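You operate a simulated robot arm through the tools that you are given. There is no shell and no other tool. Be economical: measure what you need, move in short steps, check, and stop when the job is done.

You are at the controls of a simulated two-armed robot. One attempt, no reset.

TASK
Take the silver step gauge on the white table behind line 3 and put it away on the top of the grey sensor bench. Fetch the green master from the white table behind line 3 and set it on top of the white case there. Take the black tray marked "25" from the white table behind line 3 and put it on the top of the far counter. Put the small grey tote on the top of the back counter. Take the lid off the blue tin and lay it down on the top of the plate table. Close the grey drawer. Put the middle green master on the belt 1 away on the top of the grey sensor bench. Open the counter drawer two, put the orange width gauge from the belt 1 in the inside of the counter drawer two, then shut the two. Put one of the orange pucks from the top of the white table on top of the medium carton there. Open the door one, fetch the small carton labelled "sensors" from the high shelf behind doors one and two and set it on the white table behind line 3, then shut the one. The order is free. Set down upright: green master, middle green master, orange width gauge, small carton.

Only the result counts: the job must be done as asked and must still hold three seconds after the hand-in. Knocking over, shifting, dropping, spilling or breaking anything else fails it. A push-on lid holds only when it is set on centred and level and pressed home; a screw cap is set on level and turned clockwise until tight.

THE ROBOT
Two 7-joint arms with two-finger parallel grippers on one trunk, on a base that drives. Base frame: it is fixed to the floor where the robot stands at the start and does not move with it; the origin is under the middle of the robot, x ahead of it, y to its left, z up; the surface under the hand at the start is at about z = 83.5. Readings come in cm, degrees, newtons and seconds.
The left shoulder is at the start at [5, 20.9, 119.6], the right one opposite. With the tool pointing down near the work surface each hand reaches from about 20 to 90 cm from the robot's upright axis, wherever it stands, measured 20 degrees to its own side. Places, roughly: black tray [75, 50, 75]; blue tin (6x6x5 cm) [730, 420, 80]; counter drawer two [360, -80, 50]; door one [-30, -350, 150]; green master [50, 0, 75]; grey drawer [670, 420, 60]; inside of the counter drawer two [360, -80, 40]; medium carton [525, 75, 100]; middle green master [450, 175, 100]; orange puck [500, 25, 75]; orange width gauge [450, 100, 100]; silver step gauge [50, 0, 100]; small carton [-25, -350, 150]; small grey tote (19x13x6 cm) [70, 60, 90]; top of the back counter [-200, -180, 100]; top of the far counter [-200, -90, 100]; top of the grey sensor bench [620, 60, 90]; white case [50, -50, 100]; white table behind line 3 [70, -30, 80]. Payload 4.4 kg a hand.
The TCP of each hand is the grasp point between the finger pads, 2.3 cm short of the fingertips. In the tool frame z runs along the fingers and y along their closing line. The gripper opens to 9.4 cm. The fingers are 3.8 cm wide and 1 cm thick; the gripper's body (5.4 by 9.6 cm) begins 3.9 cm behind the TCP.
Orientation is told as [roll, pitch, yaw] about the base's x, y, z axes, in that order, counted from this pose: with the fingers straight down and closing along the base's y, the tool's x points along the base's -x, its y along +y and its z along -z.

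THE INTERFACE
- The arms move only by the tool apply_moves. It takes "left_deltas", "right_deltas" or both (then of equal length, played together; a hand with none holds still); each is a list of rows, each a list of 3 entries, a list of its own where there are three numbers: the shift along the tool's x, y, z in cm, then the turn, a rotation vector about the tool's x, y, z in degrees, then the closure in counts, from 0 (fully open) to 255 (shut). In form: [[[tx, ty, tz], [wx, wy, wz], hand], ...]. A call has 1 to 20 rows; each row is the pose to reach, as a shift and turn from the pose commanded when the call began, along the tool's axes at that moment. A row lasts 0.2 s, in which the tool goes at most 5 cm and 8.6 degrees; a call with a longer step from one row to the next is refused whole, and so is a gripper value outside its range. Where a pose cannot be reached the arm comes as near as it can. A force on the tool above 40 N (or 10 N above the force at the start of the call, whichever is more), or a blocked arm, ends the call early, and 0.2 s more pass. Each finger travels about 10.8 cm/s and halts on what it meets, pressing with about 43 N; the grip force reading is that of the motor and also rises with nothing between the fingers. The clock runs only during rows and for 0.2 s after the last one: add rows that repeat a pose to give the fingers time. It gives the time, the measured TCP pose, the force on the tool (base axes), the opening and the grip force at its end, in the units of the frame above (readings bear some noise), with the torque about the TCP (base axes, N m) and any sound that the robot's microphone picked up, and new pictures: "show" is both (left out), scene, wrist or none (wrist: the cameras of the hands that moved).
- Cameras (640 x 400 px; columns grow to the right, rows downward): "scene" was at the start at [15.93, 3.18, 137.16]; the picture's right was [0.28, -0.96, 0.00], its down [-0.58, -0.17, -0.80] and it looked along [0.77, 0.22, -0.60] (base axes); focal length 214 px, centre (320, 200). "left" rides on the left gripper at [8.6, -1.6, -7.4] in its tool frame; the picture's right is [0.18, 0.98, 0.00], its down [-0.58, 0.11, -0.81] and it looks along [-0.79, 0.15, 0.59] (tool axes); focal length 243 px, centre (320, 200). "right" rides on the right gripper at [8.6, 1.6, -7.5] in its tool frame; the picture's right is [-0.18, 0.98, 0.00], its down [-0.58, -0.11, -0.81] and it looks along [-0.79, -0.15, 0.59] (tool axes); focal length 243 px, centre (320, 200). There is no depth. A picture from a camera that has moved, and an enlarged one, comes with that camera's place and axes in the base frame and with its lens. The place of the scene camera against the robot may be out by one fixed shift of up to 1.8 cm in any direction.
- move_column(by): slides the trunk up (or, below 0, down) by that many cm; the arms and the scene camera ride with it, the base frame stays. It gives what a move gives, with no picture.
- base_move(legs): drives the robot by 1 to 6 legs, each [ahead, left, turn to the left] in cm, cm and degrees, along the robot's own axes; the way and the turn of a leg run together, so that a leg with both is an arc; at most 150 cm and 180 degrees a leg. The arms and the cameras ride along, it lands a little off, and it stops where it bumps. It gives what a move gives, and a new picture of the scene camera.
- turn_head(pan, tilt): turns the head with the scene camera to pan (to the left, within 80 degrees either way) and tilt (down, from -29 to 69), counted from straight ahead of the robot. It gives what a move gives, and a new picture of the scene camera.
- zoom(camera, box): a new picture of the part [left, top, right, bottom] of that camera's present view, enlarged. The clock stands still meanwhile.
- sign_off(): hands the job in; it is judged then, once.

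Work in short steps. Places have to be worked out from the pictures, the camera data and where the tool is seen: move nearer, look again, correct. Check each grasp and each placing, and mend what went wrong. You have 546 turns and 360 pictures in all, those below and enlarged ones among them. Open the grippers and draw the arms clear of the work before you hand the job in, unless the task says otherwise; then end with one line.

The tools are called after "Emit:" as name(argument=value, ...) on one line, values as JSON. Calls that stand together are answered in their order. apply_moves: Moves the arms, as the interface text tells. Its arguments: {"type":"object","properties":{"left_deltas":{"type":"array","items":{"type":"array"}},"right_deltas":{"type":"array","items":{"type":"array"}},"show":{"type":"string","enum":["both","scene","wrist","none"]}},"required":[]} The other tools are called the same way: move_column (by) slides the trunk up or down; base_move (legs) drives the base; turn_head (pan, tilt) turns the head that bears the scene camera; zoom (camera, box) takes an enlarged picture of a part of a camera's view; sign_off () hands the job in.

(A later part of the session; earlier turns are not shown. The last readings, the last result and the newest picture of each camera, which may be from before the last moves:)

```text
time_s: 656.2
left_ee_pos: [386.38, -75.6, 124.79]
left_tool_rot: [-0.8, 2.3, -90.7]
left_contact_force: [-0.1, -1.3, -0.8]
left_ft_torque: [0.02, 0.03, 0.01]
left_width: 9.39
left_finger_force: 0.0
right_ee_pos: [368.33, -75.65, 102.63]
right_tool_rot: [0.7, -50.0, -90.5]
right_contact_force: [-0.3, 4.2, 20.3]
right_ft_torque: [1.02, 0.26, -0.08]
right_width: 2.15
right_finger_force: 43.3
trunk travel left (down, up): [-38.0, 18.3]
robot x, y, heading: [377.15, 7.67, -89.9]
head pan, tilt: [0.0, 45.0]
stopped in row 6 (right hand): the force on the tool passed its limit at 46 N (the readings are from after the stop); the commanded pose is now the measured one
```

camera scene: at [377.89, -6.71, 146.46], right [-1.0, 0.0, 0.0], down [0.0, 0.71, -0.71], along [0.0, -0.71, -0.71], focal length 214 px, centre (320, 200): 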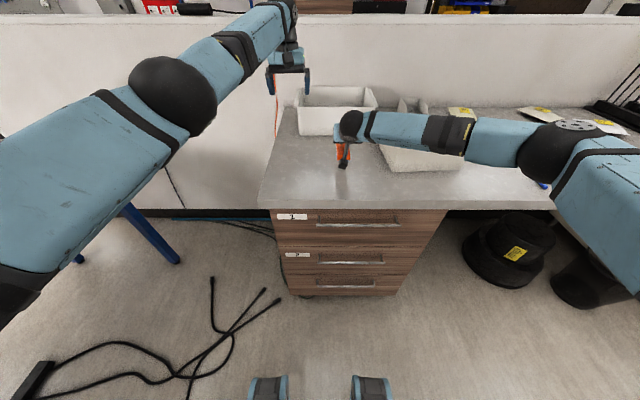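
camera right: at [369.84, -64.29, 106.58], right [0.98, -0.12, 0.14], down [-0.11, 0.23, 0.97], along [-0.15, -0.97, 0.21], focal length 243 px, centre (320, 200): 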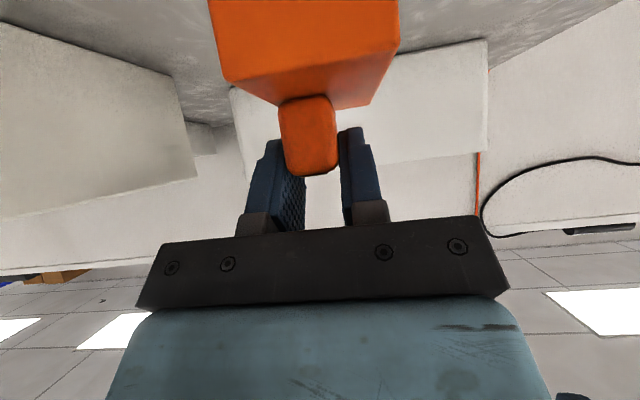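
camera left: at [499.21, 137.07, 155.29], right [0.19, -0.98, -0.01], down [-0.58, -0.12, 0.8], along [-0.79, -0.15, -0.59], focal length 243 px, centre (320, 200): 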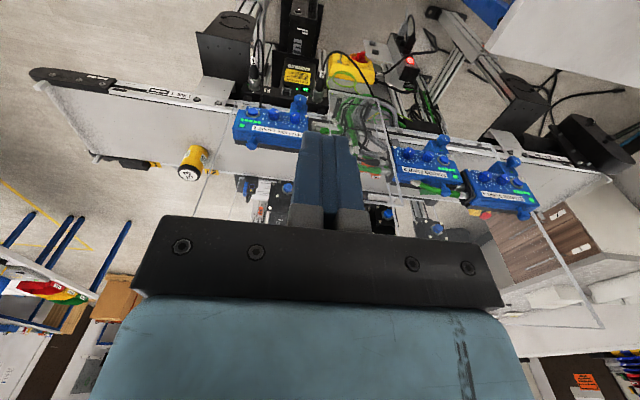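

Contact (counter ≈96.6). I ease, release and withdraw along the fingers.

Emit:
apply_moves(right_deltas=[[[-0.2, 0, -0.2], [0, 0.8, 0], 255], [[-0.2, 0, -0.2], [0, 0.8, 0], 150], [[-0.2, 0, -0.2], [0, 0.8, 0], 60], [[-0.2, 0, -3], [0, 0.8, 0], 60], [[-1, 0, -7], [0, 0.8, 0], 60], [[-3, 0, -11], [0, 0.8, 0], 60], [[-6, 0, -14], [0, 0.8, 0], 60]], show="both")

```text
time_s: 657.8
left_ee_pos: [386.45, -75.65, 124.87]
left_tool_rot: [-0.8, 2.2, -90.7]
left_contact_force: [0.6, -0.6, -0.7]
left_ft_torque: [-0.04, 0.0, 0.0]
left_width: 9.4
left_finger_force: 0.0
right_ee_pos: [368.27, -68.69, 115.68]
right_tool_rot: [0.5, -48.9, -90.4]
right_contact_force: [0.4, 0.7, -0.7]
right_ft_torque: [0.01, 0.01, 0.01]
right_width: 7.2
right_finger_force: 0.0
trunk travel left (down, up): [-38.0, 18.3]
robot x, y, heading: [377.08, 7.44, -89.7]
head pan, tilt: [0.0, 45.0]
camera scene: at [377.92, -6.5, 146.48], right [-1.0, 0.0, 0.0], down [0.0, 0.71, -0.71], along [0.0, -0.71, -0.71], focal length 214 px, centre (320, 200)
camera right: at [369.83, -57.55, 114.22], right [0.98, -0.12, 0.14], down [-0.11, 0.23, 0.97], along [-0.15, -0.97, 0.21], focal length 243 px, centre (320, 200)
```

scene: 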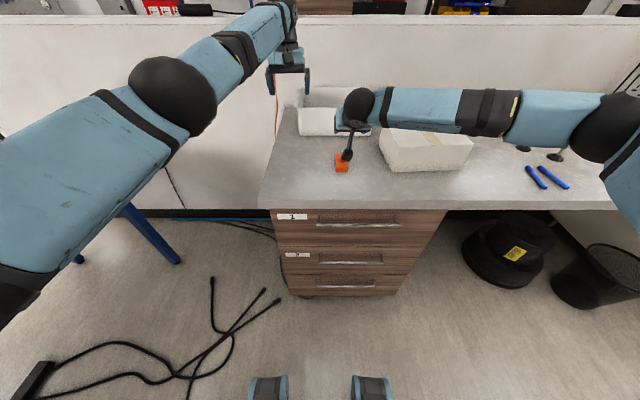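
right: 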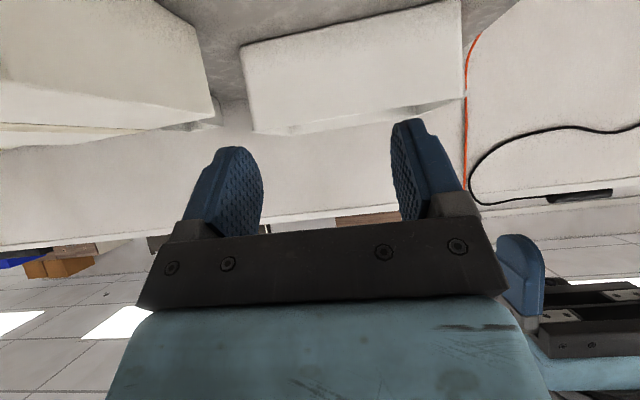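

The gauge stands on the counter. Now the drawer: I back off 25, lower the trunk 20, and turn the right hand so it closes vertically.

Emit:
base_move(legs=[[-27, 0, 0]])

Emit:
move_column(by=-20)

Emit:
apply_moves(right_deltas=[[[0, 0, 0], [-1.9, -1.9, 8], 120], [[0, 0, 0], [-3.7, -3.7, 16], 120], [[1, 0, 1], [-5.6, -5.6, 24.1], 120], [[2.5, 0, 2.5], [-7.4, -7.4, 32.1], 120], [[4.5, 0, 4], [-9.3, -9.3, 40.1], 120], [[7, 0, 6], [-11.1, -11.1, 48.2], 120], [[9.5, 0, 8], [-13, -13, 56.2], 120], [[12, 0, 10], [-14.8, -14.8, 64.2], 120], [[14.5, 0, 12.2], [-16.7, -16.7, 72.2], 120], [[17, 0, 14.5], [-18.5, -18.5, 80.3], 120], [[19.5, 0, 17], [-20.4, -20.4, 88.3], 120]], show="both")

```text
time_s: 659.7
left_ee_pos: [386.25, -48.99, 124.58]
left_tool_rot: [-0.8, 2.3, -90.7]
left_contact_force: [-0.4, 0.1, 0.2]
left_ft_torque: [0.01, 0.0, 0.02]
left_width: 9.4
left_finger_force: 0.0
right_ee_pos: [368.1, -41.82, 115.66]
right_tool_rot: [0.5, -48.7, -90.4]
right_contact_force: [-0.2, -0.3, -0.2]
right_ft_torque: [-0.01, 0.03, -0.03]
right_width: 7.19
right_finger_force: 0.0
trunk travel left (down, up): [-38.0, 18.3]
robot x, y, heading: [377.15, 34.07, -89.7]
head pan, tilt: [0.0, 45.0]
camera scene: at [377.78, 20.22, 146.46], right [-1.0, 0.0, 0.0], down [0.0, 0.71, -0.71], along [0.0, -0.71, -0.71], focal length 214 px, centre (320, 200)
```

scene: 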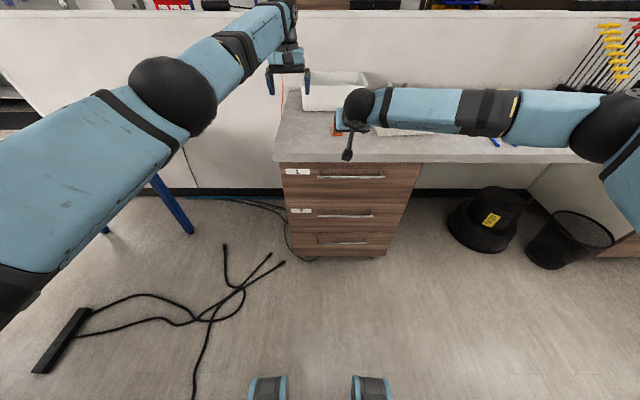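

```text
time_s: 661.9
left_ee_pos: [386.23, -48.97, 104.72]
left_tool_rot: [-0.8, 2.3, -90.6]
left_contact_force: [-0.6, -0.5, -0.5]
left_ft_torque: [0.01, 0.03, 0.0]
left_width: 9.36
left_finger_force: 0.0
right_ee_pos: [368.04, -41.89, 95.69]
right_tool_rot: [0.5, -49.0, -90.5]
right_contact_force: [0.3, -0.4, -0.1]
right_ft_torque: [-0.01, -0.03, -0.03]
right_width: 7.19
right_finger_force: 0.1
trunk travel left (down, up): [-18.0, 38.3]
robot x, y, heading: [376.73, 34.92, -90.0]
head pan, tilt: [0.0, 45.0]
```

```text
time_s: 664.3
left_ee_pos: [386.24, -49.02, 104.65]
left_tool_rot: [-0.8, 2.2, -90.8]
left_contact_force: [-0.2, 0.8, 0.0]
left_ft_torque: [0.03, 0.01, 0.0]
left_width: 9.43
left_finger_force: 0.0
right_ee_pos: [372.3, -42.84, 72.48]
right_tool_rot: [72.8, -0.3, 177.5]
right_contact_force: [0.7, -0.8, 0.1]
right_ft_torque: [0.01, -0.02, 0.02]
right_width: 4.96
right_finger_force: 0.0
right hand out of reach, approached as far as the arm can: row 8, 9, 10, 11
trunk travel left (down, up): [-18.0, 38.3]
robot x, y, heading: [376.83, 34.75, -89.8]
head pan, tilt: [0.0, 45.0]
camera scene: at [377.81, 20.18, 126.46], right [-1.0, 0.0, 0.0], down [0.0, 0.71, -0.71], along [0.0, -0.71, -0.71], focal length 214 px, centre (320, 200)
camera right: at [381.21, -36.78, 76.06], right [-0.19, -0.28, 0.94], down [-0.55, 0.83, 0.14], along [-0.82, -0.49, -0.31], focal length 243 px, centre (320, 200)
```

scene: 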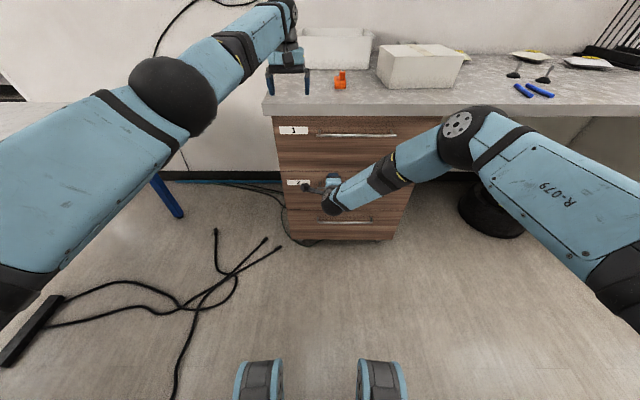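
right: 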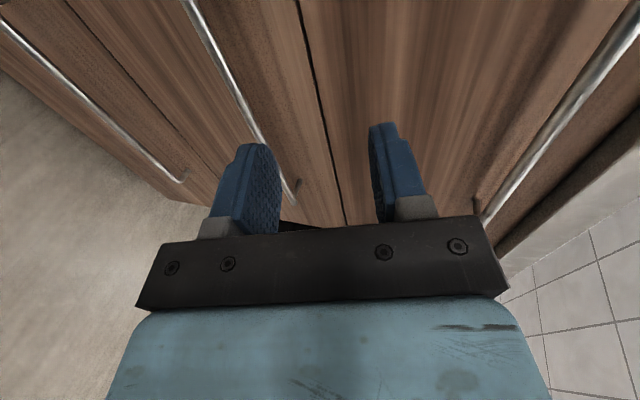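

The hand now points at the drawers, closing vertically. Handle 2 is at about y=−55, z≈60.5. I lower the hand to that height, draw it back, then move the base 14 ahead.

Emit:
apply_moves(right_deltas=[[[-2.2, -3.5, -1], [0, 0, 0], 120], [[-4.5, -7, -1.9], [0, 0, 0], 120], [[-6.7, -10.5, -2.8], [0, 0, 0], 120], [[-9, -14, -3.8], [0, 0, 0], 120]], show="none")

Emit:
base_move(legs=[[12, 0, 0]])

Emit:
zoom(camera="right", box=[0, 0, 640, 400])

```text
time_s: 665.3
left_ee_pos: [386.33, -48.87, 104.66]
left_tool_rot: [-0.7, 2.3, -90.8]
left_contact_force: [-0.2, -0.2, 0.6]
left_ft_torque: [0.03, 0.01, 0.02]
left_width: 9.39
left_finger_force: 0.0
right_ee_pos: [370.35, -36.9, 64.4]
right_tool_rot: [69.6, -1.8, 173.3]
right_contact_force: [-0.2, 0.5, 0.1]
right_ft_torque: [-0.03, 0.01, -0.03]
right_width: 4.98
right_finger_force: 0.1
right hand out of reach, approached as far as the arm can: row 1, 2, 3, 4
trunk travel left (down, up): [-18.0, 38.3]
robot x, y, heading: [376.85, 34.22, -89.8]
head pan, tilt: [0.0, 45.0]
```

```text
time_s: 666.5
left_ee_pos: [386.31, -60.81, 104.63]
left_tool_rot: [-0.9, 2.3, -90.7]
left_contact_force: [-0.3, -0.5, -0.4]
left_ft_torque: [0.02, -0.01, -0.03]
left_width: 9.41
left_finger_force: 0.0
right_ee_pos: [370.53, -48.72, 64.33]
right_tool_rot: [69.5, -1.8, 173.4]
right_contact_force: [-1.0, 0.1, -0.1]
right_ft_torque: [0.01, 0.02, -0.01]
right_width: 4.98
right_finger_force: 0.0
trunk travel left (down, up): [-18.0, 38.3]
robot x, y, heading: [376.93, 22.77, -90.0]
head pan, tilt: [0.0, 45.0]
camera scene: at [377.83, 8.37, 126.46], right [-1.0, 0.0, 0.0], down [0.0, 0.71, -0.71], along [0.0, -0.71, -0.71], focal length 214 px, centre (320, 200)
```

scene: 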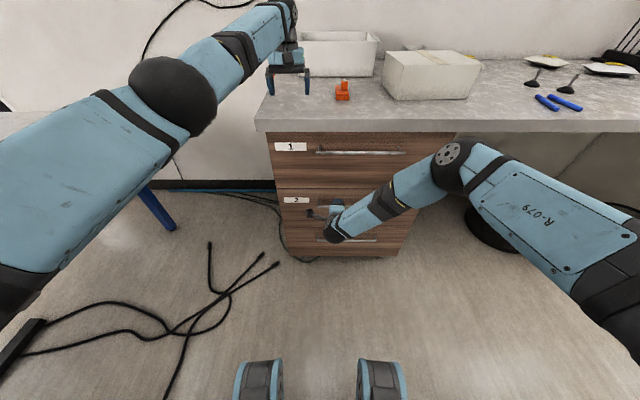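

```text
1.00 times, centred on (320, 200) of right (not enlarged: the box is as wide or as high as the picture)
camera zoom: at [379.84, -43.57, 68.24], right [-0.19, -0.33, 0.93], down [-0.48, 0.85, 0.2], along [-0.85, -0.41, -0.32], focal length 243 px, centre (320, 200)
```

zoom: 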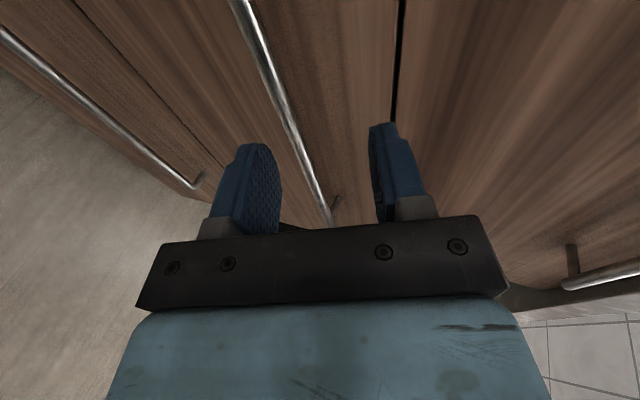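

Handle 2's bar runs between the fingers at z≈59.4. I lower 2.3 across and advance ~8 to bring it between the pads, then close.

Emit:
apply_moves(right_deltas=[[[-1, -2.3, 1], [0, 0, 0], 120], [[-2, -2.3, 3.5], [0, 0, 0], 120], [[-2, -2.3, 6], [0, 0, 0], 120], [[-2, -2.3, 7.5], [0, 0, 0], 120], [[-2, -2.3, 7.5], [0, 0, 0], 200], [[-2, -2.3, 7.5], [0, 0, 0], 255], [[-2, -2.3, 7.5], [0, 0, 0], 255]], show="wrist")

```text
time_s: 668.0
left_ee_pos: [386.39, -60.9, 104.56]
left_tool_rot: [-0.9, 2.4, -90.8]
left_contact_force: [0.3, -0.2, 0.8]
left_ft_torque: [-0.02, -0.03, -0.04]
left_width: 9.43
left_finger_force: 0.0
right_ee_pos: [368.81, -54.62, 59.28]
right_tool_rot: [67.7, -2.4, 173.1]
right_contact_force: [1.3, -1.3, -15.6]
right_ft_torque: [-0.1, 2.0, -0.35]
right_width: 1.16
right_finger_force: 45.2
right hand out of reach, approached as far as the arm can: row 1, 2, 3, 4, 5, 6, 7
trunk travel left (down, up): [-18.0, 38.3]
robot x, y, heading: [377.01, 22.76, -90.0]
head pan, tilt: [0.0, 45.0]
stopped in row 7 (right hand): the force on the tool passed its limit at 42 N (the readings are from after the stop); the commanded pose is now the measured one
camera right: at [378.27, -49.61, 63.28], right [-0.19, -0.35, 0.92], down [-0.47, 0.85, 0.23], along [-0.86, -0.39, -0.33], focal length 243 px, centre (320, 200)
```

right: 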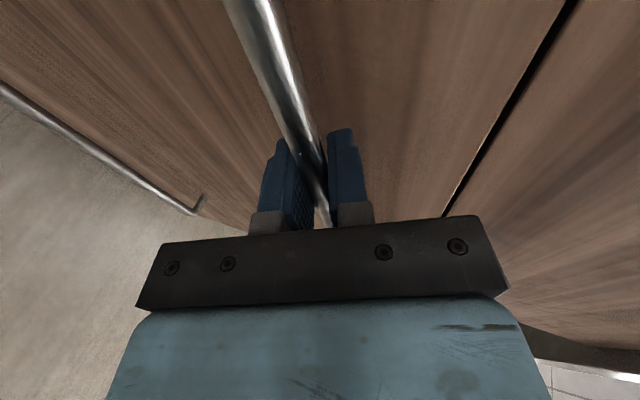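

The bar is gripped (1.16). I pull the drawer open by backing the base 28.

Emit:
base_move(legs=[[-28, 0, 0]])

```text
time_s: 669.9
left_ee_pos: [386.36, -33.05, 104.37]
left_tool_rot: [-0.8, 2.5, -90.6]
left_contact_force: [-0.4, 1.8, -0.2]
left_ft_torque: [0.04, 0.02, 0.02]
left_width: 9.39
left_finger_force: 0.2
right_ee_pos: [368.78, -26.86, 59.31]
right_tool_rot: [67.7, -2.3, 173.0]
right_contact_force: [0.0, -0.1, -30.4]
right_ft_torque: [-0.07, 1.55, 0.77]
right_width: 1.18
right_finger_force: 45.0
trunk travel left (down, up): [-18.0, 38.3]
robot x, y, heading: [376.66, 50.4, -89.7]
head pan, tilt: [0.0, 45.0]
camera scene: at [377.71, 36.05, 126.41], right [-1.0, -0.01, 0.0], down [0.0, 0.71, -0.7], along [0.0, -0.7, -0.71], focal length 214 px, centre (320, 200)
```

scene: 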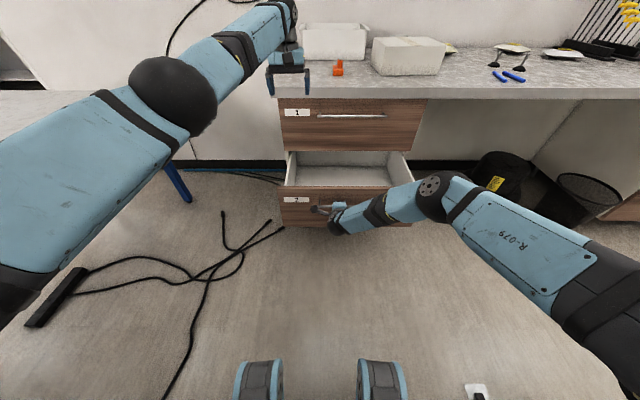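

Drawer two is open 28. I push it back to about 12 open (base forward 16) so I can still reach the gauge over it; later the left hand can hook it wide open.

Emit:
base_move(legs=[[16, 0, 0]])

Emit:
apply_moves(right_deltas=[[[0, 0, 0], [0, 0, 0], 140], [[0, 0, 0], [0, 0, 0], 120], [[0, 0, -3], [0, 0, 0], 120], [[0, 0, -7], [0, 0, 0], 120], [[0, 0, -10], [0, 0, 0], 120]], show="none")

```text
time_s: 671.4
left_ee_pos: [386.29, -48.95, 104.45]
left_tool_rot: [-0.7, 2.5, -90.7]
left_contact_force: [-0.4, -0.2, -0.9]
left_ft_torque: [0.03, -0.02, 0.01]
left_width: 9.4
left_finger_force: 0.1
right_ee_pos: [368.73, -42.72, 59.23]
right_tool_rot: [67.8, -2.3, 172.9]
right_contact_force: [-4.7, 1.4, -20.2]
right_ft_torque: [-0.02, 1.6, 0.63]
right_width: 1.17
right_finger_force: 44.7
trunk travel left (down, up): [-18.0, 38.3]
robot x, y, heading: [376.72, 34.73, -89.6]
head pan, tilt: [0.0, 45.0]
camera scene: at [377.78, 20.18, 126.42], right [-1.0, -0.01, 0.0], down [0.0, 0.71, -0.7], along [0.0, -0.7, -0.71], focal length 214 px, centre (320, 200)
```

scene: 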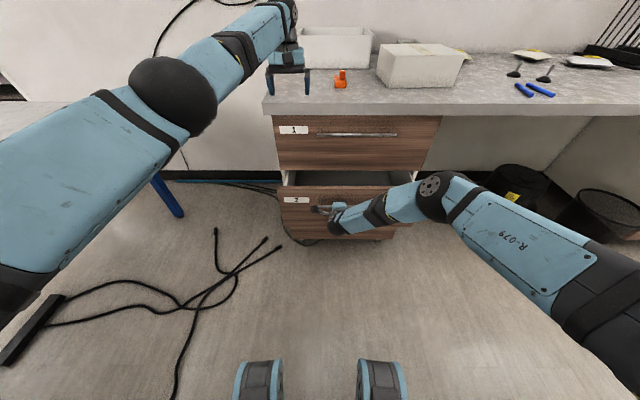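

```text
time_s: 672.6
left_ee_pos: [386.45, -48.69, 104.69]
left_tool_rot: [-0.7, 2.3, -90.8]
left_contact_force: [1.0, -0.5, 0.3]
left_ft_torque: [-0.04, -0.01, 0.0]
left_width: 9.4
left_finger_force: 0.0
right_ee_pos: [370.06, -33.48, 63.4]
right_tool_rot: [68.0, -2.2, 173.1]
right_contact_force: [0.2, 0.5, -0.1]
right_ft_torque: [-0.01, -0.01, -0.01]
right_width: 4.98
right_finger_force: 0.1
trunk travel left (down, up): [-18.0, 38.3]
robot x, y, heading: [377.07, 34.66, -89.6]
head pan, tilt: [0.0, 45.0]
```

Released. I raise the right hand to z≈118 and turn it back.

Emit:
apply_moves(right_deltas=[[[0, 4.2, -2], [0, 0, 0], 60], [[0, 8.3, -3.9], [1.9, 1.9, -8], 60], [[0, 12.5, -5.9], [3.7, 3.7, -16], 60], [[0, 16.6, -7.8], [5.6, 5.6, -24.1], 60], [[0, 20.8, -9.8], [7.4, 7.4, -32.1], 60], [[0, 25, -11.7], [9.3, 9.3, -40.1], 60], [[0, 29, -13.7], [11.1, 11.1, -48.2], 60], [[0, 33.3, -15.6], [13, 13, -56.2], 60], [[0, 37.4, -17.6], [14.8, 14.8, -64.2], 60], [[0, 41.6, -19.5], [16.7, 16.7, -72.2], 60], [[0, 45.7, -21.5], [18.5, 18.5, -80.3], 60], [[0, 49.9, -23.4], [20.4, 20.4, -88.3], 60]], show="scene")

```text
time_s: 675.2
left_ee_pos: [386.43, -48.74, 104.62]
left_tool_rot: [-1.0, 2.3, -90.8]
left_contact_force: [0.5, 0.4, -0.1]
left_ft_torque: [-0.01, -0.01, 0.0]
left_width: 9.38
left_finger_force: 0.1
right_ee_pos: [372.58, -30.81, 118.16]
right_tool_rot: [-3.2, -41.9, -94.7]
right_contact_force: [0.5, -0.2, 0.0]
right_ft_torque: [-0.02, 0.01, 0.0]
right_width: 7.18
right_finger_force: 0.1
trunk travel left (down, up): [-18.0, 38.3]
robot x, y, heading: [377.02, 34.8, -89.5]
head pan, tilt: [0.0, 45.0]
camera scene: at [377.84, 20.53, 126.48], right [-1.0, -0.01, 0.0], down [0.0, 0.71, -0.71], along [0.0, -0.71, -0.71], focal length 214 px, centre (320, 200)
```

scene: 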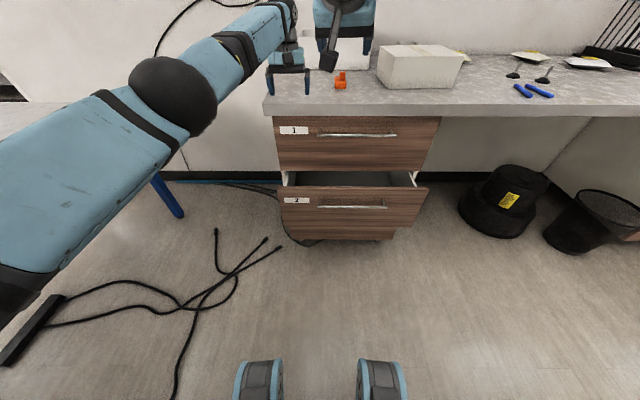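

I raise the trunk 12, drive 28 ahead, and set the right hand to a 22° tilt near the gauge.

Emit:
move_column(by=12)

Emit:
base_move(legs=[[28, 0, 0]])

Emit:
apply_moves(right_deltas=[[[-1, -1, 1.5], [-1.8, 6.7, -0.5], 60], [[-2, -2.5, 3], [-3.7, 13.3, -0.9], 60], [[-3, -4, 4.5], [-5.5, 20, -1.4], 60]], show="wrist")

```text
time_s: 676.7
left_ee_pos: [386.25, -48.68, 116.48]
left_tool_rot: [-0.8, 2.3, -90.7]
left_contact_force: [-0.7, 0.7, -0.1]
left_ft_torque: [0.02, 0.0, -0.03]
left_width: 9.41
left_finger_force: 0.0
right_ee_pos: [372.6, -30.95, 130.04]
right_tool_rot: [-3.0, -41.9, -94.9]
right_contact_force: [-0.5, -0.1, -0.4]
right_ft_torque: [-0.01, -0.02, 0.0]
right_width: 7.21
right_finger_force: 0.0
trunk travel left (down, up): [-30.0, 26.3]
robot x, y, heading: [376.71, 34.43, -89.6]
head pan, tilt: [0.0, 45.0]
```

```text
time_s: 678.6
left_ee_pos: [386.71, -76.52, 116.65]
left_tool_rot: [-0.7, 2.2, -90.7]
left_contact_force: [0.6, -0.4, 0.2]
left_ft_torque: [0.0, 0.01, 0.02]
left_width: 9.4
left_finger_force: 0.0
right_ee_pos: [372.82, -58.62, 130.09]
right_tool_rot: [-3.2, -41.9, -94.8]
right_contact_force: [0.9, -0.1, -0.7]
right_ft_torque: [0.01, -0.01, 0.01]
right_width: 7.2
right_finger_force: 0.1
trunk travel left (down, up): [-30.0, 26.3]
robot x, y, heading: [376.79, 6.97, -89.7]
head pan, tilt: [0.0, 45.0]
camera scene: at [378.0, -7.27, 138.48], right [-1.0, -0.01, 0.0], down [-0.01, 0.71, -0.71], along [0.01, -0.71, -0.71], focal length 214 px, centre (320, 200)
```

scene: 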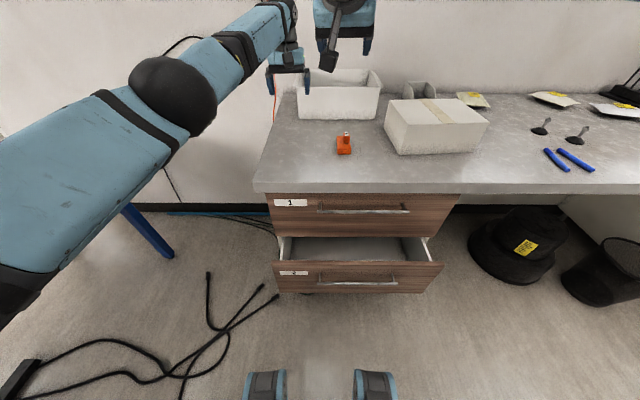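

```text
time_s: 679.4
left_ee_pos: [386.54, -76.53, 116.69]
left_tool_rot: [-0.8, 2.3, -90.7]
left_contact_force: [-0.3, 0.5, 0.2]
left_ft_torque: [0.0, -0.05, -0.01]
left_width: 9.42
left_finger_force: 0.1
right_ee_pos: [368.15, -63.33, 128.77]
right_tool_rot: [1.8, -21.8, -93.3]
right_contact_force: [0.8, 0.0, 0.3]
right_ft_torque: [-0.01, 0.01, 0.02]
right_width: 7.14
right_finger_force: 0.0
trunk travel left (down, up): [-30.0, 26.3]
robot x, y, heading: [376.81, 6.78, -89.5]
head pan, tilt: [0.0, 45.0]
camera right: at [370.09, -52.86, 132.6], right [0.97, -0.22, 0.1], down [-0.15, -0.23, 0.96], along [-0.19, -0.95, -0.26], focal length 243 px, centre (320, 200)
```

right: 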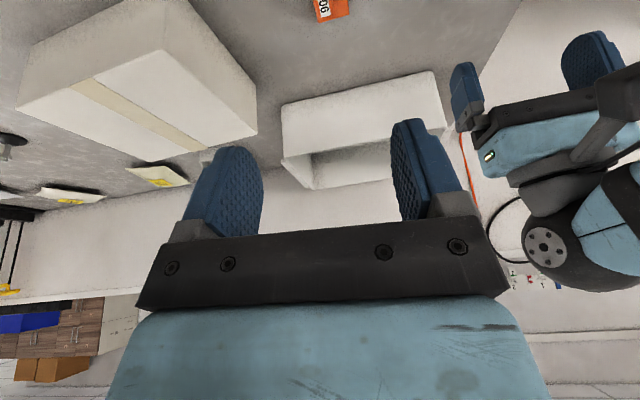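

The post is at about [368.3,−75.9]. I move over it and down to z≈114, correcting the yaw.

Emit:
apply_moves(right_deltas=[[[-2.2, 0, 4.4], [0, 0, -1.5], 60], [[-4.4, 0.1, 8.8], [0.1, 0, -2.9], 60], [[-6, 0.2, 13.2], [0.2, 0, -4.4], 60], [[-6.6, 0.2, 17.7], [0.2, 0, -4.4], 60]], show="wrist")

```text
time_s: 680.4
left_ee_pos: [386.66, -76.63, 116.5]
left_tool_rot: [-0.8, 2.4, -90.6]
left_contact_force: [-0.3, -0.4, 0.1]
left_ft_torque: [0.07, -0.01, -0.02]
left_width: 9.43
left_finger_force: 0.1
right_ee_pos: [368.15, -76.25, 114.71]
right_tool_rot: [-0.2, -21.8, -88.6]
right_contact_force: [0.0, -0.4, -0.2]
right_ft_torque: [0.01, 0.0, -0.01]
right_width: 7.19
right_finger_force: 0.1
trunk travel left (down, up): [-30.0, 26.3]
robot x, y, heading: [376.91, 6.95, -89.8]
head pan, tilt: [0.0, 45.0]
camera right: at [369.53, -65.68, 118.43], right [0.99, -0.15, 0.06], down [-0.1, -0.24, 0.97], along [-0.13, -0.96, -0.25], focal length 243 px, centre (320, 200)
```

right: 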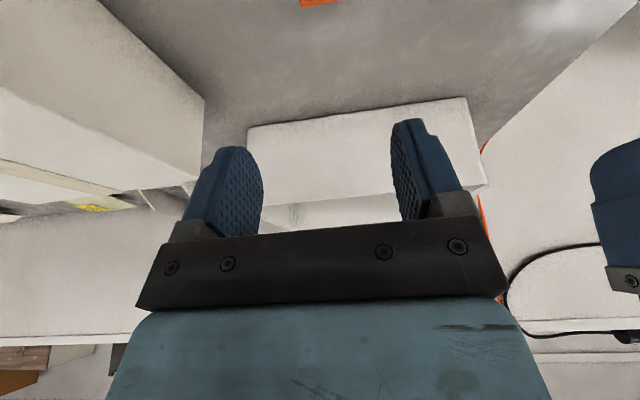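

Aligned. I go down to z≈102.8 and close on the post.

Emit:
apply_moves(right_deltas=[[[1.5, 0, 3.7], [0, 0, 0], 60], [[3, 0, 7.4], [0, 0, 0], 60], [[4.4, 0, 11], [0, 0, 0], 60], [[4.4, 0, 11], [0, 0, 0], 160], [[4.4, 0, 11], [0, 0, 0], 255], [[4.4, 0, 11], [0, 0, 0], 255], [[4.4, 0, 11], [0, 0, 0], 255]], show="wrist")

```text
time_s: 682.0
left_ee_pos: [386.77, -76.49, 116.62]
left_tool_rot: [-0.7, 2.3, -90.6]
left_contact_force: [-0.8, -0.5, 1.0]
left_ft_torque: [-0.03, 0.04, 0.01]
left_width: 9.37
left_finger_force: 0.0
right_ee_pos: [368.1, -76.24, 103.11]
right_tool_rot: [-0.2, -21.8, -88.7]
right_contact_force: [-0.1, 0.1, 0.3]
right_ft_torque: [-0.03, 0.01, 0.02]
right_width: 2.15
right_finger_force: 42.8
trunk travel left (down, up): [-30.0, 26.3]
robot x, y, heading: [376.93, 6.81, -89.4]
head pan, tilt: [0.0, 45.0]
camera right: at [369.43, -65.48, 106.82], right [0.99, -0.15, 0.07], down [-0.1, -0.24, 0.97], along [-0.13, -0.96, -0.25], focal length 243 px, centre (320, 200)
```

right: 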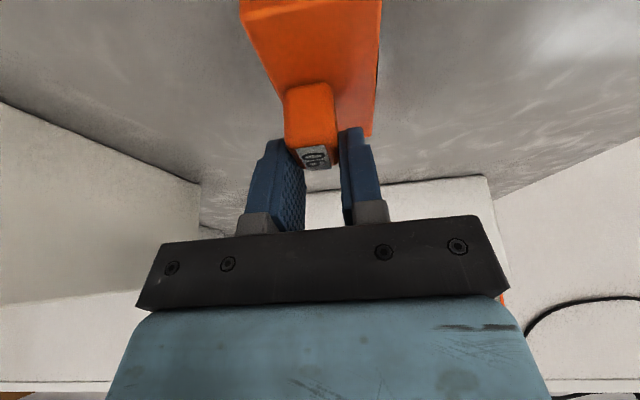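

Gripped upright at 22° tilt. I lift the gauge 16, back the base 6, and bring the left hand (closed) towards the drawer's gap.

Emit:
apply_moves(right_deltas=[[[-1.5, 0, -3.7], [0, 0, 0], 255], [[-3, 0, -7.4], [0, 0, 0], 255], [[-4.5, 0, -11.1], [0, 0, 0], 255], [[-6, 0, -14.8], [0, 0, 0], 255]], show="none")

Emit:
base_move(legs=[[-6, 0, 0]])

Emit:
apply_moves(left_deltas=[[[4.5, 0, -1], [0, 0, 0], 255], [[9, 0, -1], [0, 0, 0], 255], [[13.5, 0, -1], [0, 0, 0], 255], [[18, 0, -1], [0, 0, 0], 255], [[20, -0.5, 3], [0, 0, 0], 255], [[20, -0.5, 8], [0, 0, 0], 255], [[20, -0.5, 13], [0, 0, 0], 255], [[20, -0.5, 18], [0, 0, 0], 255], [[20, -0.5, 23], [0, 0, 0], 255]], show="both")

```text
time_s: 683.0
left_ee_pos: [386.77, -76.43, 116.72]
left_tool_rot: [-0.9, 2.2, -90.6]
left_contact_force: [0.7, -0.1, 0.9]
left_ft_torque: [-0.01, -0.03, 0.01]
left_width: 9.4
left_finger_force: 0.1
right_ee_pos: [368.14, -75.97, 119.16]
right_tool_rot: [-0.2, -22.0, -88.7]
right_contact_force: [0.1, 0.1, -0.1]
right_ft_torque: [-0.01, -0.01, 0.02]
right_width: 2.14
right_finger_force: 42.6
trunk travel left (down, up): [-30.0, 26.3]
robot x, y, heading: [377.18, 7.02, -89.6]
head pan, tilt: [0.0, 45.0]
```

```text
time_s: 684.0
left_ee_pos: [386.8, -70.53, 116.63]
left_tool_rot: [-0.8, 2.3, -90.5]
left_contact_force: [-0.1, 0.3, 0.9]
left_ft_torque: [-0.05, 0.0, 0.02]
left_width: 9.38
left_finger_force: 0.0
right_ee_pos: [368.18, -70.12, 119.02]
right_tool_rot: [-0.2, -21.9, -88.6]
right_contact_force: [-0.1, -0.3, -1.0]
right_ft_torque: [-0.03, -0.04, 0.02]
right_width: 2.14
right_finger_force: 42.7
trunk travel left (down, up): [-30.0, 26.3]
robot x, y, heading: [376.86, 13.02, -89.5]
head pan, tilt: [0.0, 45.0]
camera scene: at [377.96, -1.3, 138.46], right [-1.0, -0.01, 0.0], down [-0.01, 0.71, -0.71], along [0.01, -0.71, -0.71], focal length 214 px, centre (320, 200)
```

scene: 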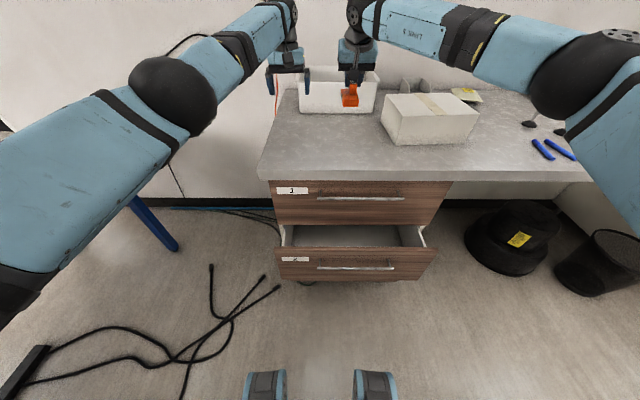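

```text
time_s: 686.0
left_ee_pos: [385.97, -49.8, 94.49]
left_tool_rot: [-0.9, 2.4, -90.5]
left_contact_force: [-0.1, 0.4, -1.4]
left_ft_torque: [0.02, -0.03, 0.02]
left_width: 0.0
left_finger_force: 42.0
right_ee_pos: [368.07, -70.04, 118.92]
right_tool_rot: [-0.2, -21.9, -88.7]
right_contact_force: [-0.5, 0.5, -0.9]
right_ft_torque: [0.03, 0.03, 0.0]
right_width: 2.11
right_finger_force: 43.2
trunk travel left (down, up): [-30.0, 26.3]
robot x, y, heading: [377.14, 12.82, -89.7]
head pan, tilt: [0.0, 45.0]
camera scene: at [377.99, -1.36, 138.47], right [-1.0, -0.01, 0.0], down [-0.01, 0.71, -0.71], along [0.01, -0.71, -0.71], focal length 214 px, centre (320, 200)
camera left: at [384.52, -41.41, 102.28], right [0.98, 0.18, -0.01], down [0.12, -0.61, 0.78], along [0.13, -0.77, -0.62], focal length 243 px, centre (320, 200)
```

scene: 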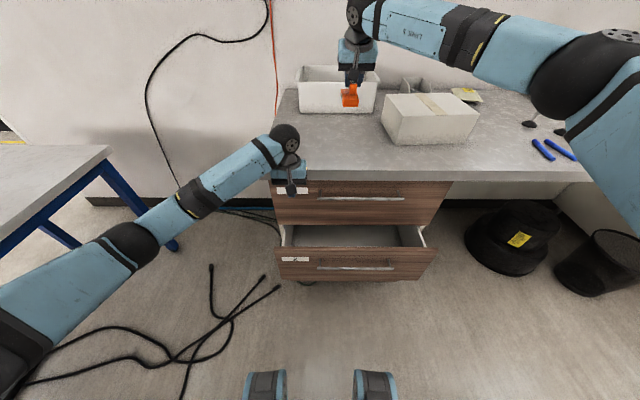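
left: 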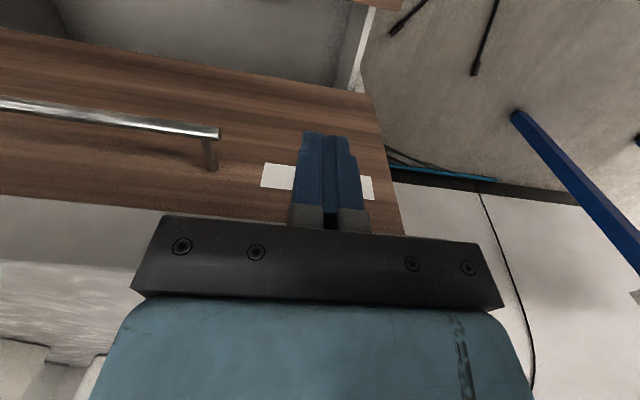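

I position the closed left fingers over the gap at [388,−53.5] and lower them inside, behind the drawer's front.

Emit:
apply_moves(left_deltas=[[[-3.7, 2, 2], [0, -2.4, 0], 255], [[-3.7, 2, 6.5], [0, -2.4, 0], 255], [[-3.7, 2, 11], [0, -2.4, 0], 255], [[-3.7, 2, 15.5], [0, -2.4, 0], 255], [[-3.7, 2, 20], [0, -2.4, 0], 255], [[-3.7, 2, 24.5], [0, -2.4, 0], 255], [[-3.7, 2, 29], [0, -2.4, 0], 255], [[-3.7, 2, 32], [0, -2.4, 0], 255]], show="both")

```text
time_s: 686.5
left_ee_pos: [387.75, -53.36, 92.36]
left_tool_rot: [-1.0, -0.7, -90.4]
left_contact_force: [0.9, -0.8, 3.3]
left_ft_torque: [-0.08, 0.03, -0.01]
left_width: 0.01
left_finger_force: 42.5
right_ee_pos: [368.16, -69.92, 118.94]
right_tool_rot: [-0.2, -22.0, -88.7]
right_contact_force: [0.2, -1.2, -1.0]
right_ft_torque: [-0.02, -0.02, 0.01]
right_width: 2.13
right_finger_force: 43.2
trunk travel left (down, up): [-30.0, 26.3]
robot x, y, heading: [377.18, 12.86, -89.5]
head pan, tilt: [0.0, 45.0]
stopped in row 2 (left hand): the force on the tool passed its limit at 63 N (the readings are from after the stop); the commanded pose is now the measured one
camera scene: at [377.97, -1.26, 138.48], right [-1.0, -0.01, 0.0], down [-0.01, 0.71, -0.71], along [0.01, -0.71, -0.71], focal length 214 px, centre (320, 200)
camera left: at [386.35, -44.67, 99.82], right [0.98, 0.18, -0.02], down [0.12, -0.57, 0.81], along [0.13, -0.8, -0.58], focal length 243 px, centre (320, 200)
```

scene: 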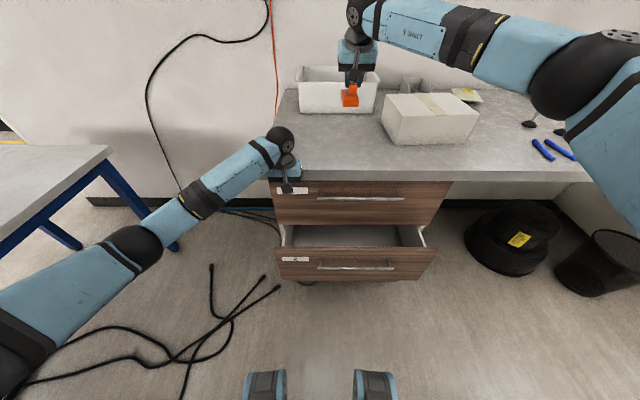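
left: 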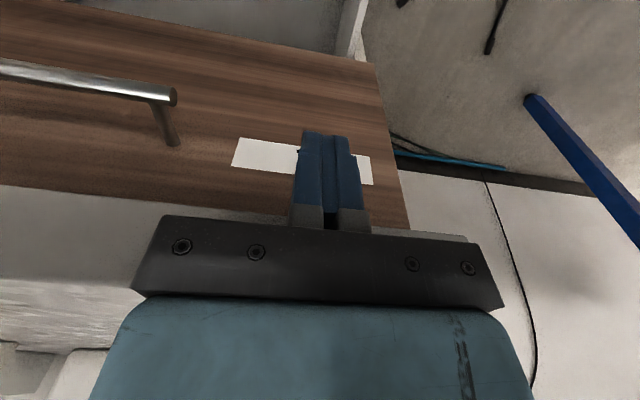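

The palm touched the counter's front edge (y≈−55.5). I shift 1.4 outward and lower again.

Emit:
apply_moves(left_deltas=[[[1.4, 0, -0.5], [-1, -0.7, 0], 255], [[1.4, 0, 3.5], [-1, -0.7, 0], 255], [[1.4, 0, 8], [-1, -0.7, 0], 255], [[1.4, 0, 12.5], [-1, -0.7, 0], 255], [[1.4, 0, 17], [-1, -0.7, 0], 255], [[1.4, 0, 21.5], [-1, -0.7, 0], 255], [[1.4, 0, 26], [-1, -0.7, 0], 255], [[1.4, 0, 29.5], [-1, -0.7, 0], 255]], show="both")

```text
time_s: 687.0
left_ee_pos: [387.82, -52.17, 92.2]
left_tool_rot: [-0.5, -2.3, -90.4]
left_contact_force: [-0.1, 0.9, 4.7]
left_ft_torque: [-0.07, -0.03, -0.02]
left_width: 0.0
left_finger_force: 42.4
right_ee_pos: [368.1, -69.94, 118.95]
right_tool_rot: [-0.2, -21.8, -88.8]
right_contact_force: [-1.1, -1.2, -3.1]
right_ft_torque: [-0.01, 0.02, -0.03]
right_width: 2.15
right_finger_force: 42.7
trunk travel left (down, up): [-30.0, 26.3]
robot x, y, heading: [377.37, 12.6, -89.6]
head pan, tilt: [0.0, 45.0]
stopped in row 2 (left hand): the force on the tool passed its limit at 60 N (the readings are from after the stop); the commanded pose is now the measured one
camera scene: at [377.98, -1.22, 138.49], right [-1.0, -0.01, 0.0], down [-0.01, 0.71, -0.71], along [0.01, -0.71, -0.71], focal length 214 px, centre (320, 200)
camera left: at [386.25, -43.38, 99.39], right [0.98, 0.18, -0.02], down [0.11, -0.55, 0.83], along [0.14, -0.82, -0.56], focal length 243 px, centre (320, 200)
```

scene: 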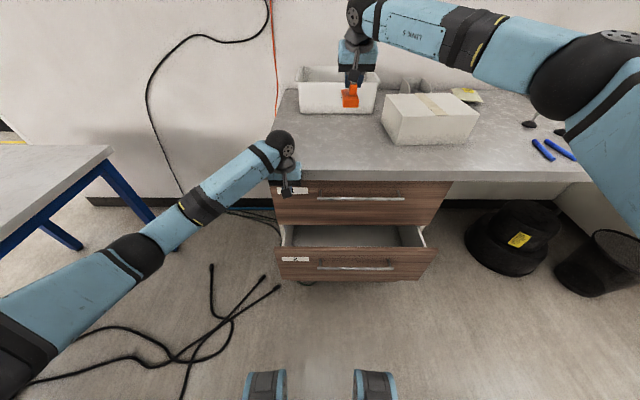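
left: 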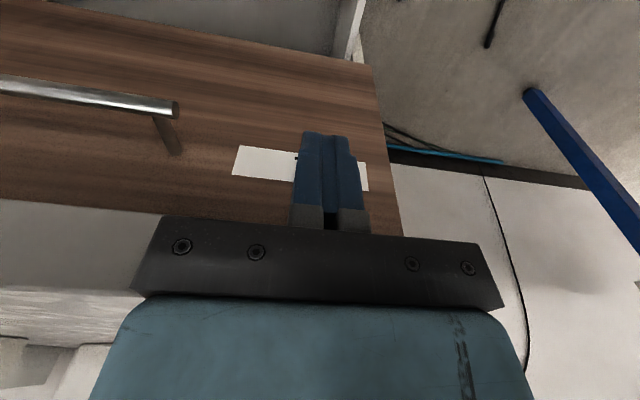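

The overhang leaves no slot there. Instead I'll hook the handle bar from above: left hand turned 90°, closed fingers between bar and face. I turn and place the hand above it.

Emit:
apply_moves(left_deltas=[[[3, 0, -3], [0.5, 1, -5], 255], [[6.5, -1, -5], [0.5, 2.3, -13], 255], [[6.5, -3, -5], [0.5, 2.3, -21], 255], [[6.5, -5, -5], [0.5, 2.3, -29], 255], [[6.5, -7, -5], [0.5, 2.3, -37], 255], [[6.5, -9, -5], [0.5, 2.3, -45], 255], [[6.5, -11, -5], [0.5, 2.3, -53], 255], [[6.5, -13, -5], [0.5, 2.3, -61], 255], [[6.5, -15, -5], [0.5, 2.3, -69], 255], [[6.5, -17, -5], [0.5, 2.3, -77], 255], [[6.5, -17.8, -5], [0.5, 2.3, -85], 255], [[6.5, -17.8, -5], [0.5, 2.3, -90], 255]], show="wrist")

```text
time_s: 689.6
left_ee_pos: [370.21, -45.48, 96.88]
left_tool_rot: [-1.0, 2.2, -0.3]
left_contact_force: [0.1, -0.2, 0.1]
left_ft_torque: [-0.01, -0.02, 0.01]
left_width: 0.01
left_finger_force: 42.7
right_ee_pos: [368.1, -70.2, 118.81]
right_tool_rot: [-0.3, -21.8, -88.7]
right_contact_force: [0.8, -0.1, -0.9]
right_ft_torque: [0.02, 0.03, -0.01]
right_width: 2.15
right_finger_force: 42.7
trunk travel left (down, up): [-30.0, 26.3]
robot x, y, heading: [376.87, 12.62, -89.6]
head pan, tilt: [0.0, 45.0]
camera left: at [361.74, -47.02, 104.75], right [-0.18, 0.98, -0.01], down [0.61, 0.12, 0.78], along [0.77, 0.13, -0.62], focal length 243 px, centre (320, 200)
```

left: 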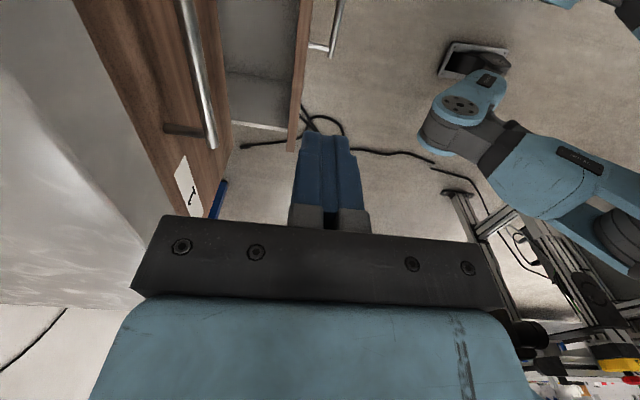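

Between bar (y≈−43.0) and face (−46.7) the slot's middle is −45.15. I lower the closed fingers into it to z≈60.6.

Emit:
apply_moves(left_deltas=[[[0, 0.3, 4.5], [-1, -2.2, 0], 255], [[0, 0.3, 9], [-1, -2.2, 0], 255], [[0, 0.3, 13.5], [-1, -2.2, 0], 255], [[0, 0.3, 18], [-1, -2.2, 0], 255], [[0, 0.3, 22.5], [-1, -2.2, 0], 255], [[0, 0.3, 27], [-1, -2.2, 0], 255], [[0, 0.3, 31], [-1, -2.2, 0], 255], [[0, 0.3, 34], [-1, -2.2, 0], 255], [[0, 0.3, 36.2], [-1, -2.2, 0], 255]], show="none")

```text
time_s: 691.1
left_ee_pos: [376.61, -48.96, 68.26]
left_tool_rot: [-2.8, -4.6, 2.4]
left_contact_force: [3.8, -0.1, 25.8]
left_ft_torque: [0.2, 0.34, 0.07]
left_width: 0.04
left_finger_force: 42.3
right_ee_pos: [368.18, -69.9, 118.71]
right_tool_rot: [-0.3, -21.9, -88.8]
right_contact_force: [0.2, -0.4, -1.8]
right_ft_torque: [-0.02, 0.02, -0.02]
right_width: 2.13
right_finger_force: 43.0
trunk travel left (down, up): [-30.0, 26.3]
robot x, y, heading: [377.03, 12.56, -89.5]
head pan, tilt: [0.0, 45.0]
stopped in row 7 (left hand): the force on the tool passed its limit at 124 N (the readings are from after the stop); the commanded pose is now the measured one
```

The left arm strained across the body. I raise it, shift the base 20 to the right so the arm works on its own side, and try again.

Emit:
apply_moves(left_deltas=[[[0, 1, -4], [0, 0, 0], 255], [[0, 2, -9], [0, 0, 0], 255], [[0, 3.5, -14], [2.8, 4.6, 0], 255]], show="none")

Emit:
base_move(legs=[[0, -22, 0]])

```text
refused: row 2 steps farther than a row can; nothing moved
```

```text
time_s: 692.0
left_ee_pos: [375.68, -49.22, 68.25]
left_tool_rot: [-2.8, -4.9, 2.7]
left_contact_force: [0.6, 0.6, 4.9]
left_ft_torque: [0.04, 0.11, -0.01]
left_width: 0.01
left_finger_force: 42.2
right_ee_pos: [367.33, -70.03, 118.72]
right_tool_rot: [-0.3, -21.7, -88.6]
right_contact_force: [-0.1, -0.5, -1.6]
right_ft_torque: [0.0, -0.02, -0.01]
right_width: 2.14
right_finger_force: 42.8
trunk travel left (down, up): [-30.0, 26.3]
robot x, y, heading: [376.53, 12.47, -89.5]
head pan, tilt: [0.0, 45.0]
stopped in leg 1: the force on the tool passed its limit at 45 N (the readings are from after the stop); the commanded pose is now the measured one
camera scene: at [376.93, -1.34, 138.46], right [-1.0, -0.01, 0.0], down [-0.01, 0.71, -0.71], along [0.01, -0.71, -0.71], focal length 214 px, centre (320, 200)
```

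scene: 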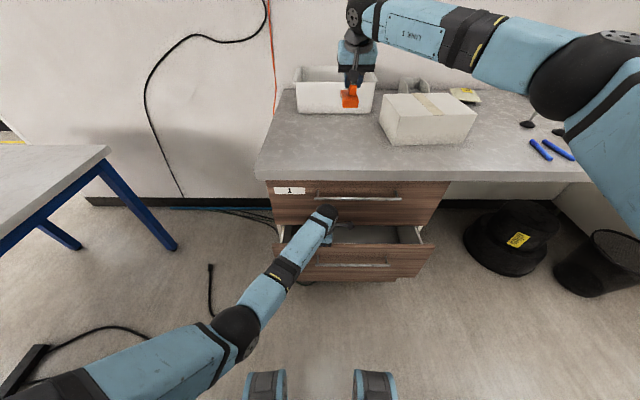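

I first draw the left hand 4 cm away from the drawer, then raise it in smaller steps.

Emit:
apply_moves(left_deltas=[[[0, 2, -1], [0.9, 1.5, 0], 255], [[0, 4, -3], [1.8, 3, 0], 255], [[0, 5, -7], [2.8, 4.6, 0], 255], [[0, 5, -11.5], [2.8, 4.6, 0], 255], [[0, 5, -16], [2.8, 4.6, 0], 255]], show="none")

Emit:
base_move(legs=[[0, -22, 0]])

```text
time_s: 692.8
left_ee_pos: [381.67, -50.85, 77.83]
left_tool_rot: [-11.9, -6.0, 4.4]
left_contact_force: [0.0, 0.2, 0.1]
left_ft_torque: [0.01, 0.02, -0.02]
left_width: 0.0
left_finger_force: 42.6
right_ee_pos: [367.25, -70.12, 118.74]
right_tool_rot: [-0.3, -21.9, -88.6]
right_contact_force: [0.3, -0.7, -0.7]
right_ft_torque: [0.01, -0.03, -0.01]
right_width: 2.15
right_finger_force: 43.2
trunk travel left (down, up): [-30.0, 26.3]
robot x, y, heading: [376.04, 12.72, -89.4]
head pan, tilt: [0.0, 45.0]
stopped in row 3 (left hand): the force on the tool passed its limit at 91 N (the readings are from after the stop); the commanded pose is now the measured one
```

```text
time_s: 693.6
left_ee_pos: [381.44, -50.64, 77.69]
left_tool_rot: [-11.7, -6.2, 4.9]
left_contact_force: [0.4, 8.1, 3.4]
left_ft_torque: [-0.73, 0.17, -0.24]
left_width: 0.04
left_finger_force: 42.5
right_ee_pos: [366.72, -69.91, 118.9]
right_tool_rot: [-0.1, -21.8, -88.4]
right_contact_force: [0.7, -0.6, -0.6]
right_ft_torque: [-0.05, -0.01, -0.02]
right_width: 2.14
right_finger_force: 42.9
trunk travel left (down, up): [-30.0, 26.3]
robot x, y, heading: [374.99, 12.86, -89.4]
head pan, tilt: [0.0, 45.0]
stopped in leg 1: the robot was blocked; the commanded pose is now the measured one
camera scene: at [376.29, -1.21, 138.49], right [-1.0, -0.01, 0.0], down [-0.01, 0.71, -0.71], along [0.01, -0.71, -0.71], focal length 214 px, centre (320, 200)
```

scene: 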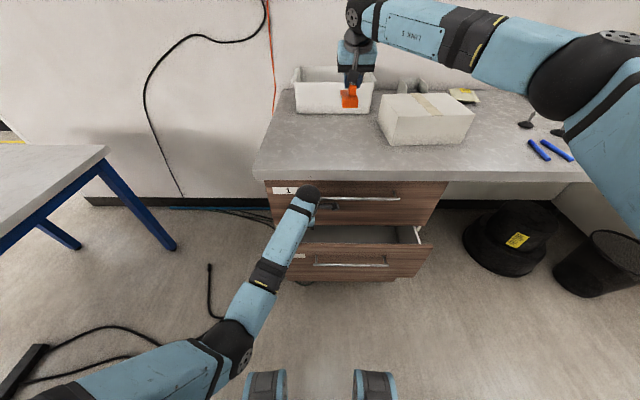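

The hand's camera seems caught behind handle 1. I lower 4 to slip below the bar, then move away from the cabinet.

Emit:
apply_moves(left_deltas=[[[0, 0, 2], [0, 0, 0], 255], [[0, 0.5, 4], [0, 0, 0], 255], [[0, 3, 4.5], [0, 0, 0], 255], [[0, 6, 5], [0, 0, 0], 255], [[0, 9, 5], [0, 0, 0], 255]], show="both")

```text
time_s: 694.7
left_ee_pos: [389.24, -53.2, 77.42]
left_tool_rot: [-20.1, -11.8, 8.1]
left_contact_force: [-1.4, 2.8, -1.0]
left_ft_torque: [-0.1, -0.36, -0.21]
left_width: 0.0
left_finger_force: 42.1
right_ee_pos: [366.75, -69.92, 118.83]
right_tool_rot: [-0.3, -21.8, -88.5]
right_contact_force: [1.4, 0.5, -1.5]
right_ft_torque: [0.02, 0.0, 0.02]
right_width: 2.15
right_finger_force: 43.1
trunk travel left (down, up): [-30.0, 26.3]
robot x, y, heading: [375.37, 13.16, -89.4]
head pan, tilt: [0.0, 45.0]
stopped in row 5 (left hand): the force on the tool passed its limit at 48 N (the readings are from after the stop); the commanded pose is now the measured one
camera scene: at [376.28, -1.3, 138.48], right [-1.0, -0.01, 0.0], down [-0.01, 0.71, -0.71], along [0.01, -0.71, -0.71], focal length 214 px, centre (320, 200)
camera left: at [379.13, -53.76, 83.07], right [-0.24, 0.9, -0.37], down [0.36, 0.43, 0.83], along [0.9, 0.06, -0.43], focal length 243 px, centre (320, 200)
```

scene: 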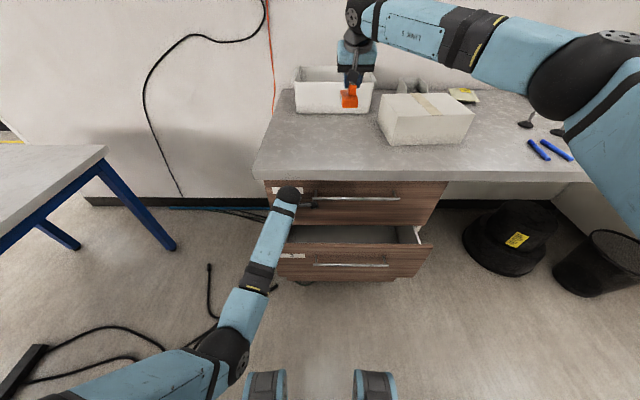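
left: 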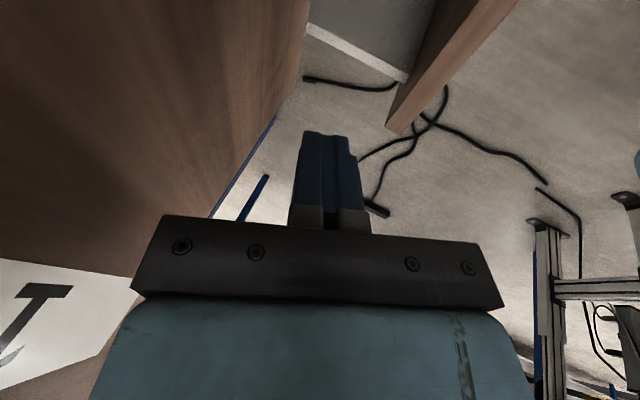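

The camera is just beside handle 1's end. I move the hand 7 further left (+x), clear of it.

Emit:
apply_moves(left_deltas=[[[-2.5, 0, 0], [0, 0, 0], 255], [[-5, 0, 0], [0, 0, 0], 255], [[-7.5, 0, 0], [0, 0, 0], 255]], show="none")

```text
time_s: 695.5
left_ee_pos: [397.75, -52.58, 79.22]
left_tool_rot: [-20.5, -13.0, 8.7]
left_contact_force: [-0.5, -0.6, -0.3]
left_ft_torque: [-0.03, 0.03, 0.0]
left_width: 0.0
left_finger_force: 42.2
right_ee_pos: [366.76, -70.06, 118.75]
right_tool_rot: [-0.3, -21.8, -88.4]
right_contact_force: [-0.1, -0.2, -2.1]
right_ft_torque: [-0.04, 0.0, -0.02]
right_width: 2.14
right_finger_force: 43.1
trunk travel left (down, up): [-30.0, 26.3]
robot x, y, heading: [374.88, 12.87, -89.4]
head pan, tilt: [0.0, 45.0]
```

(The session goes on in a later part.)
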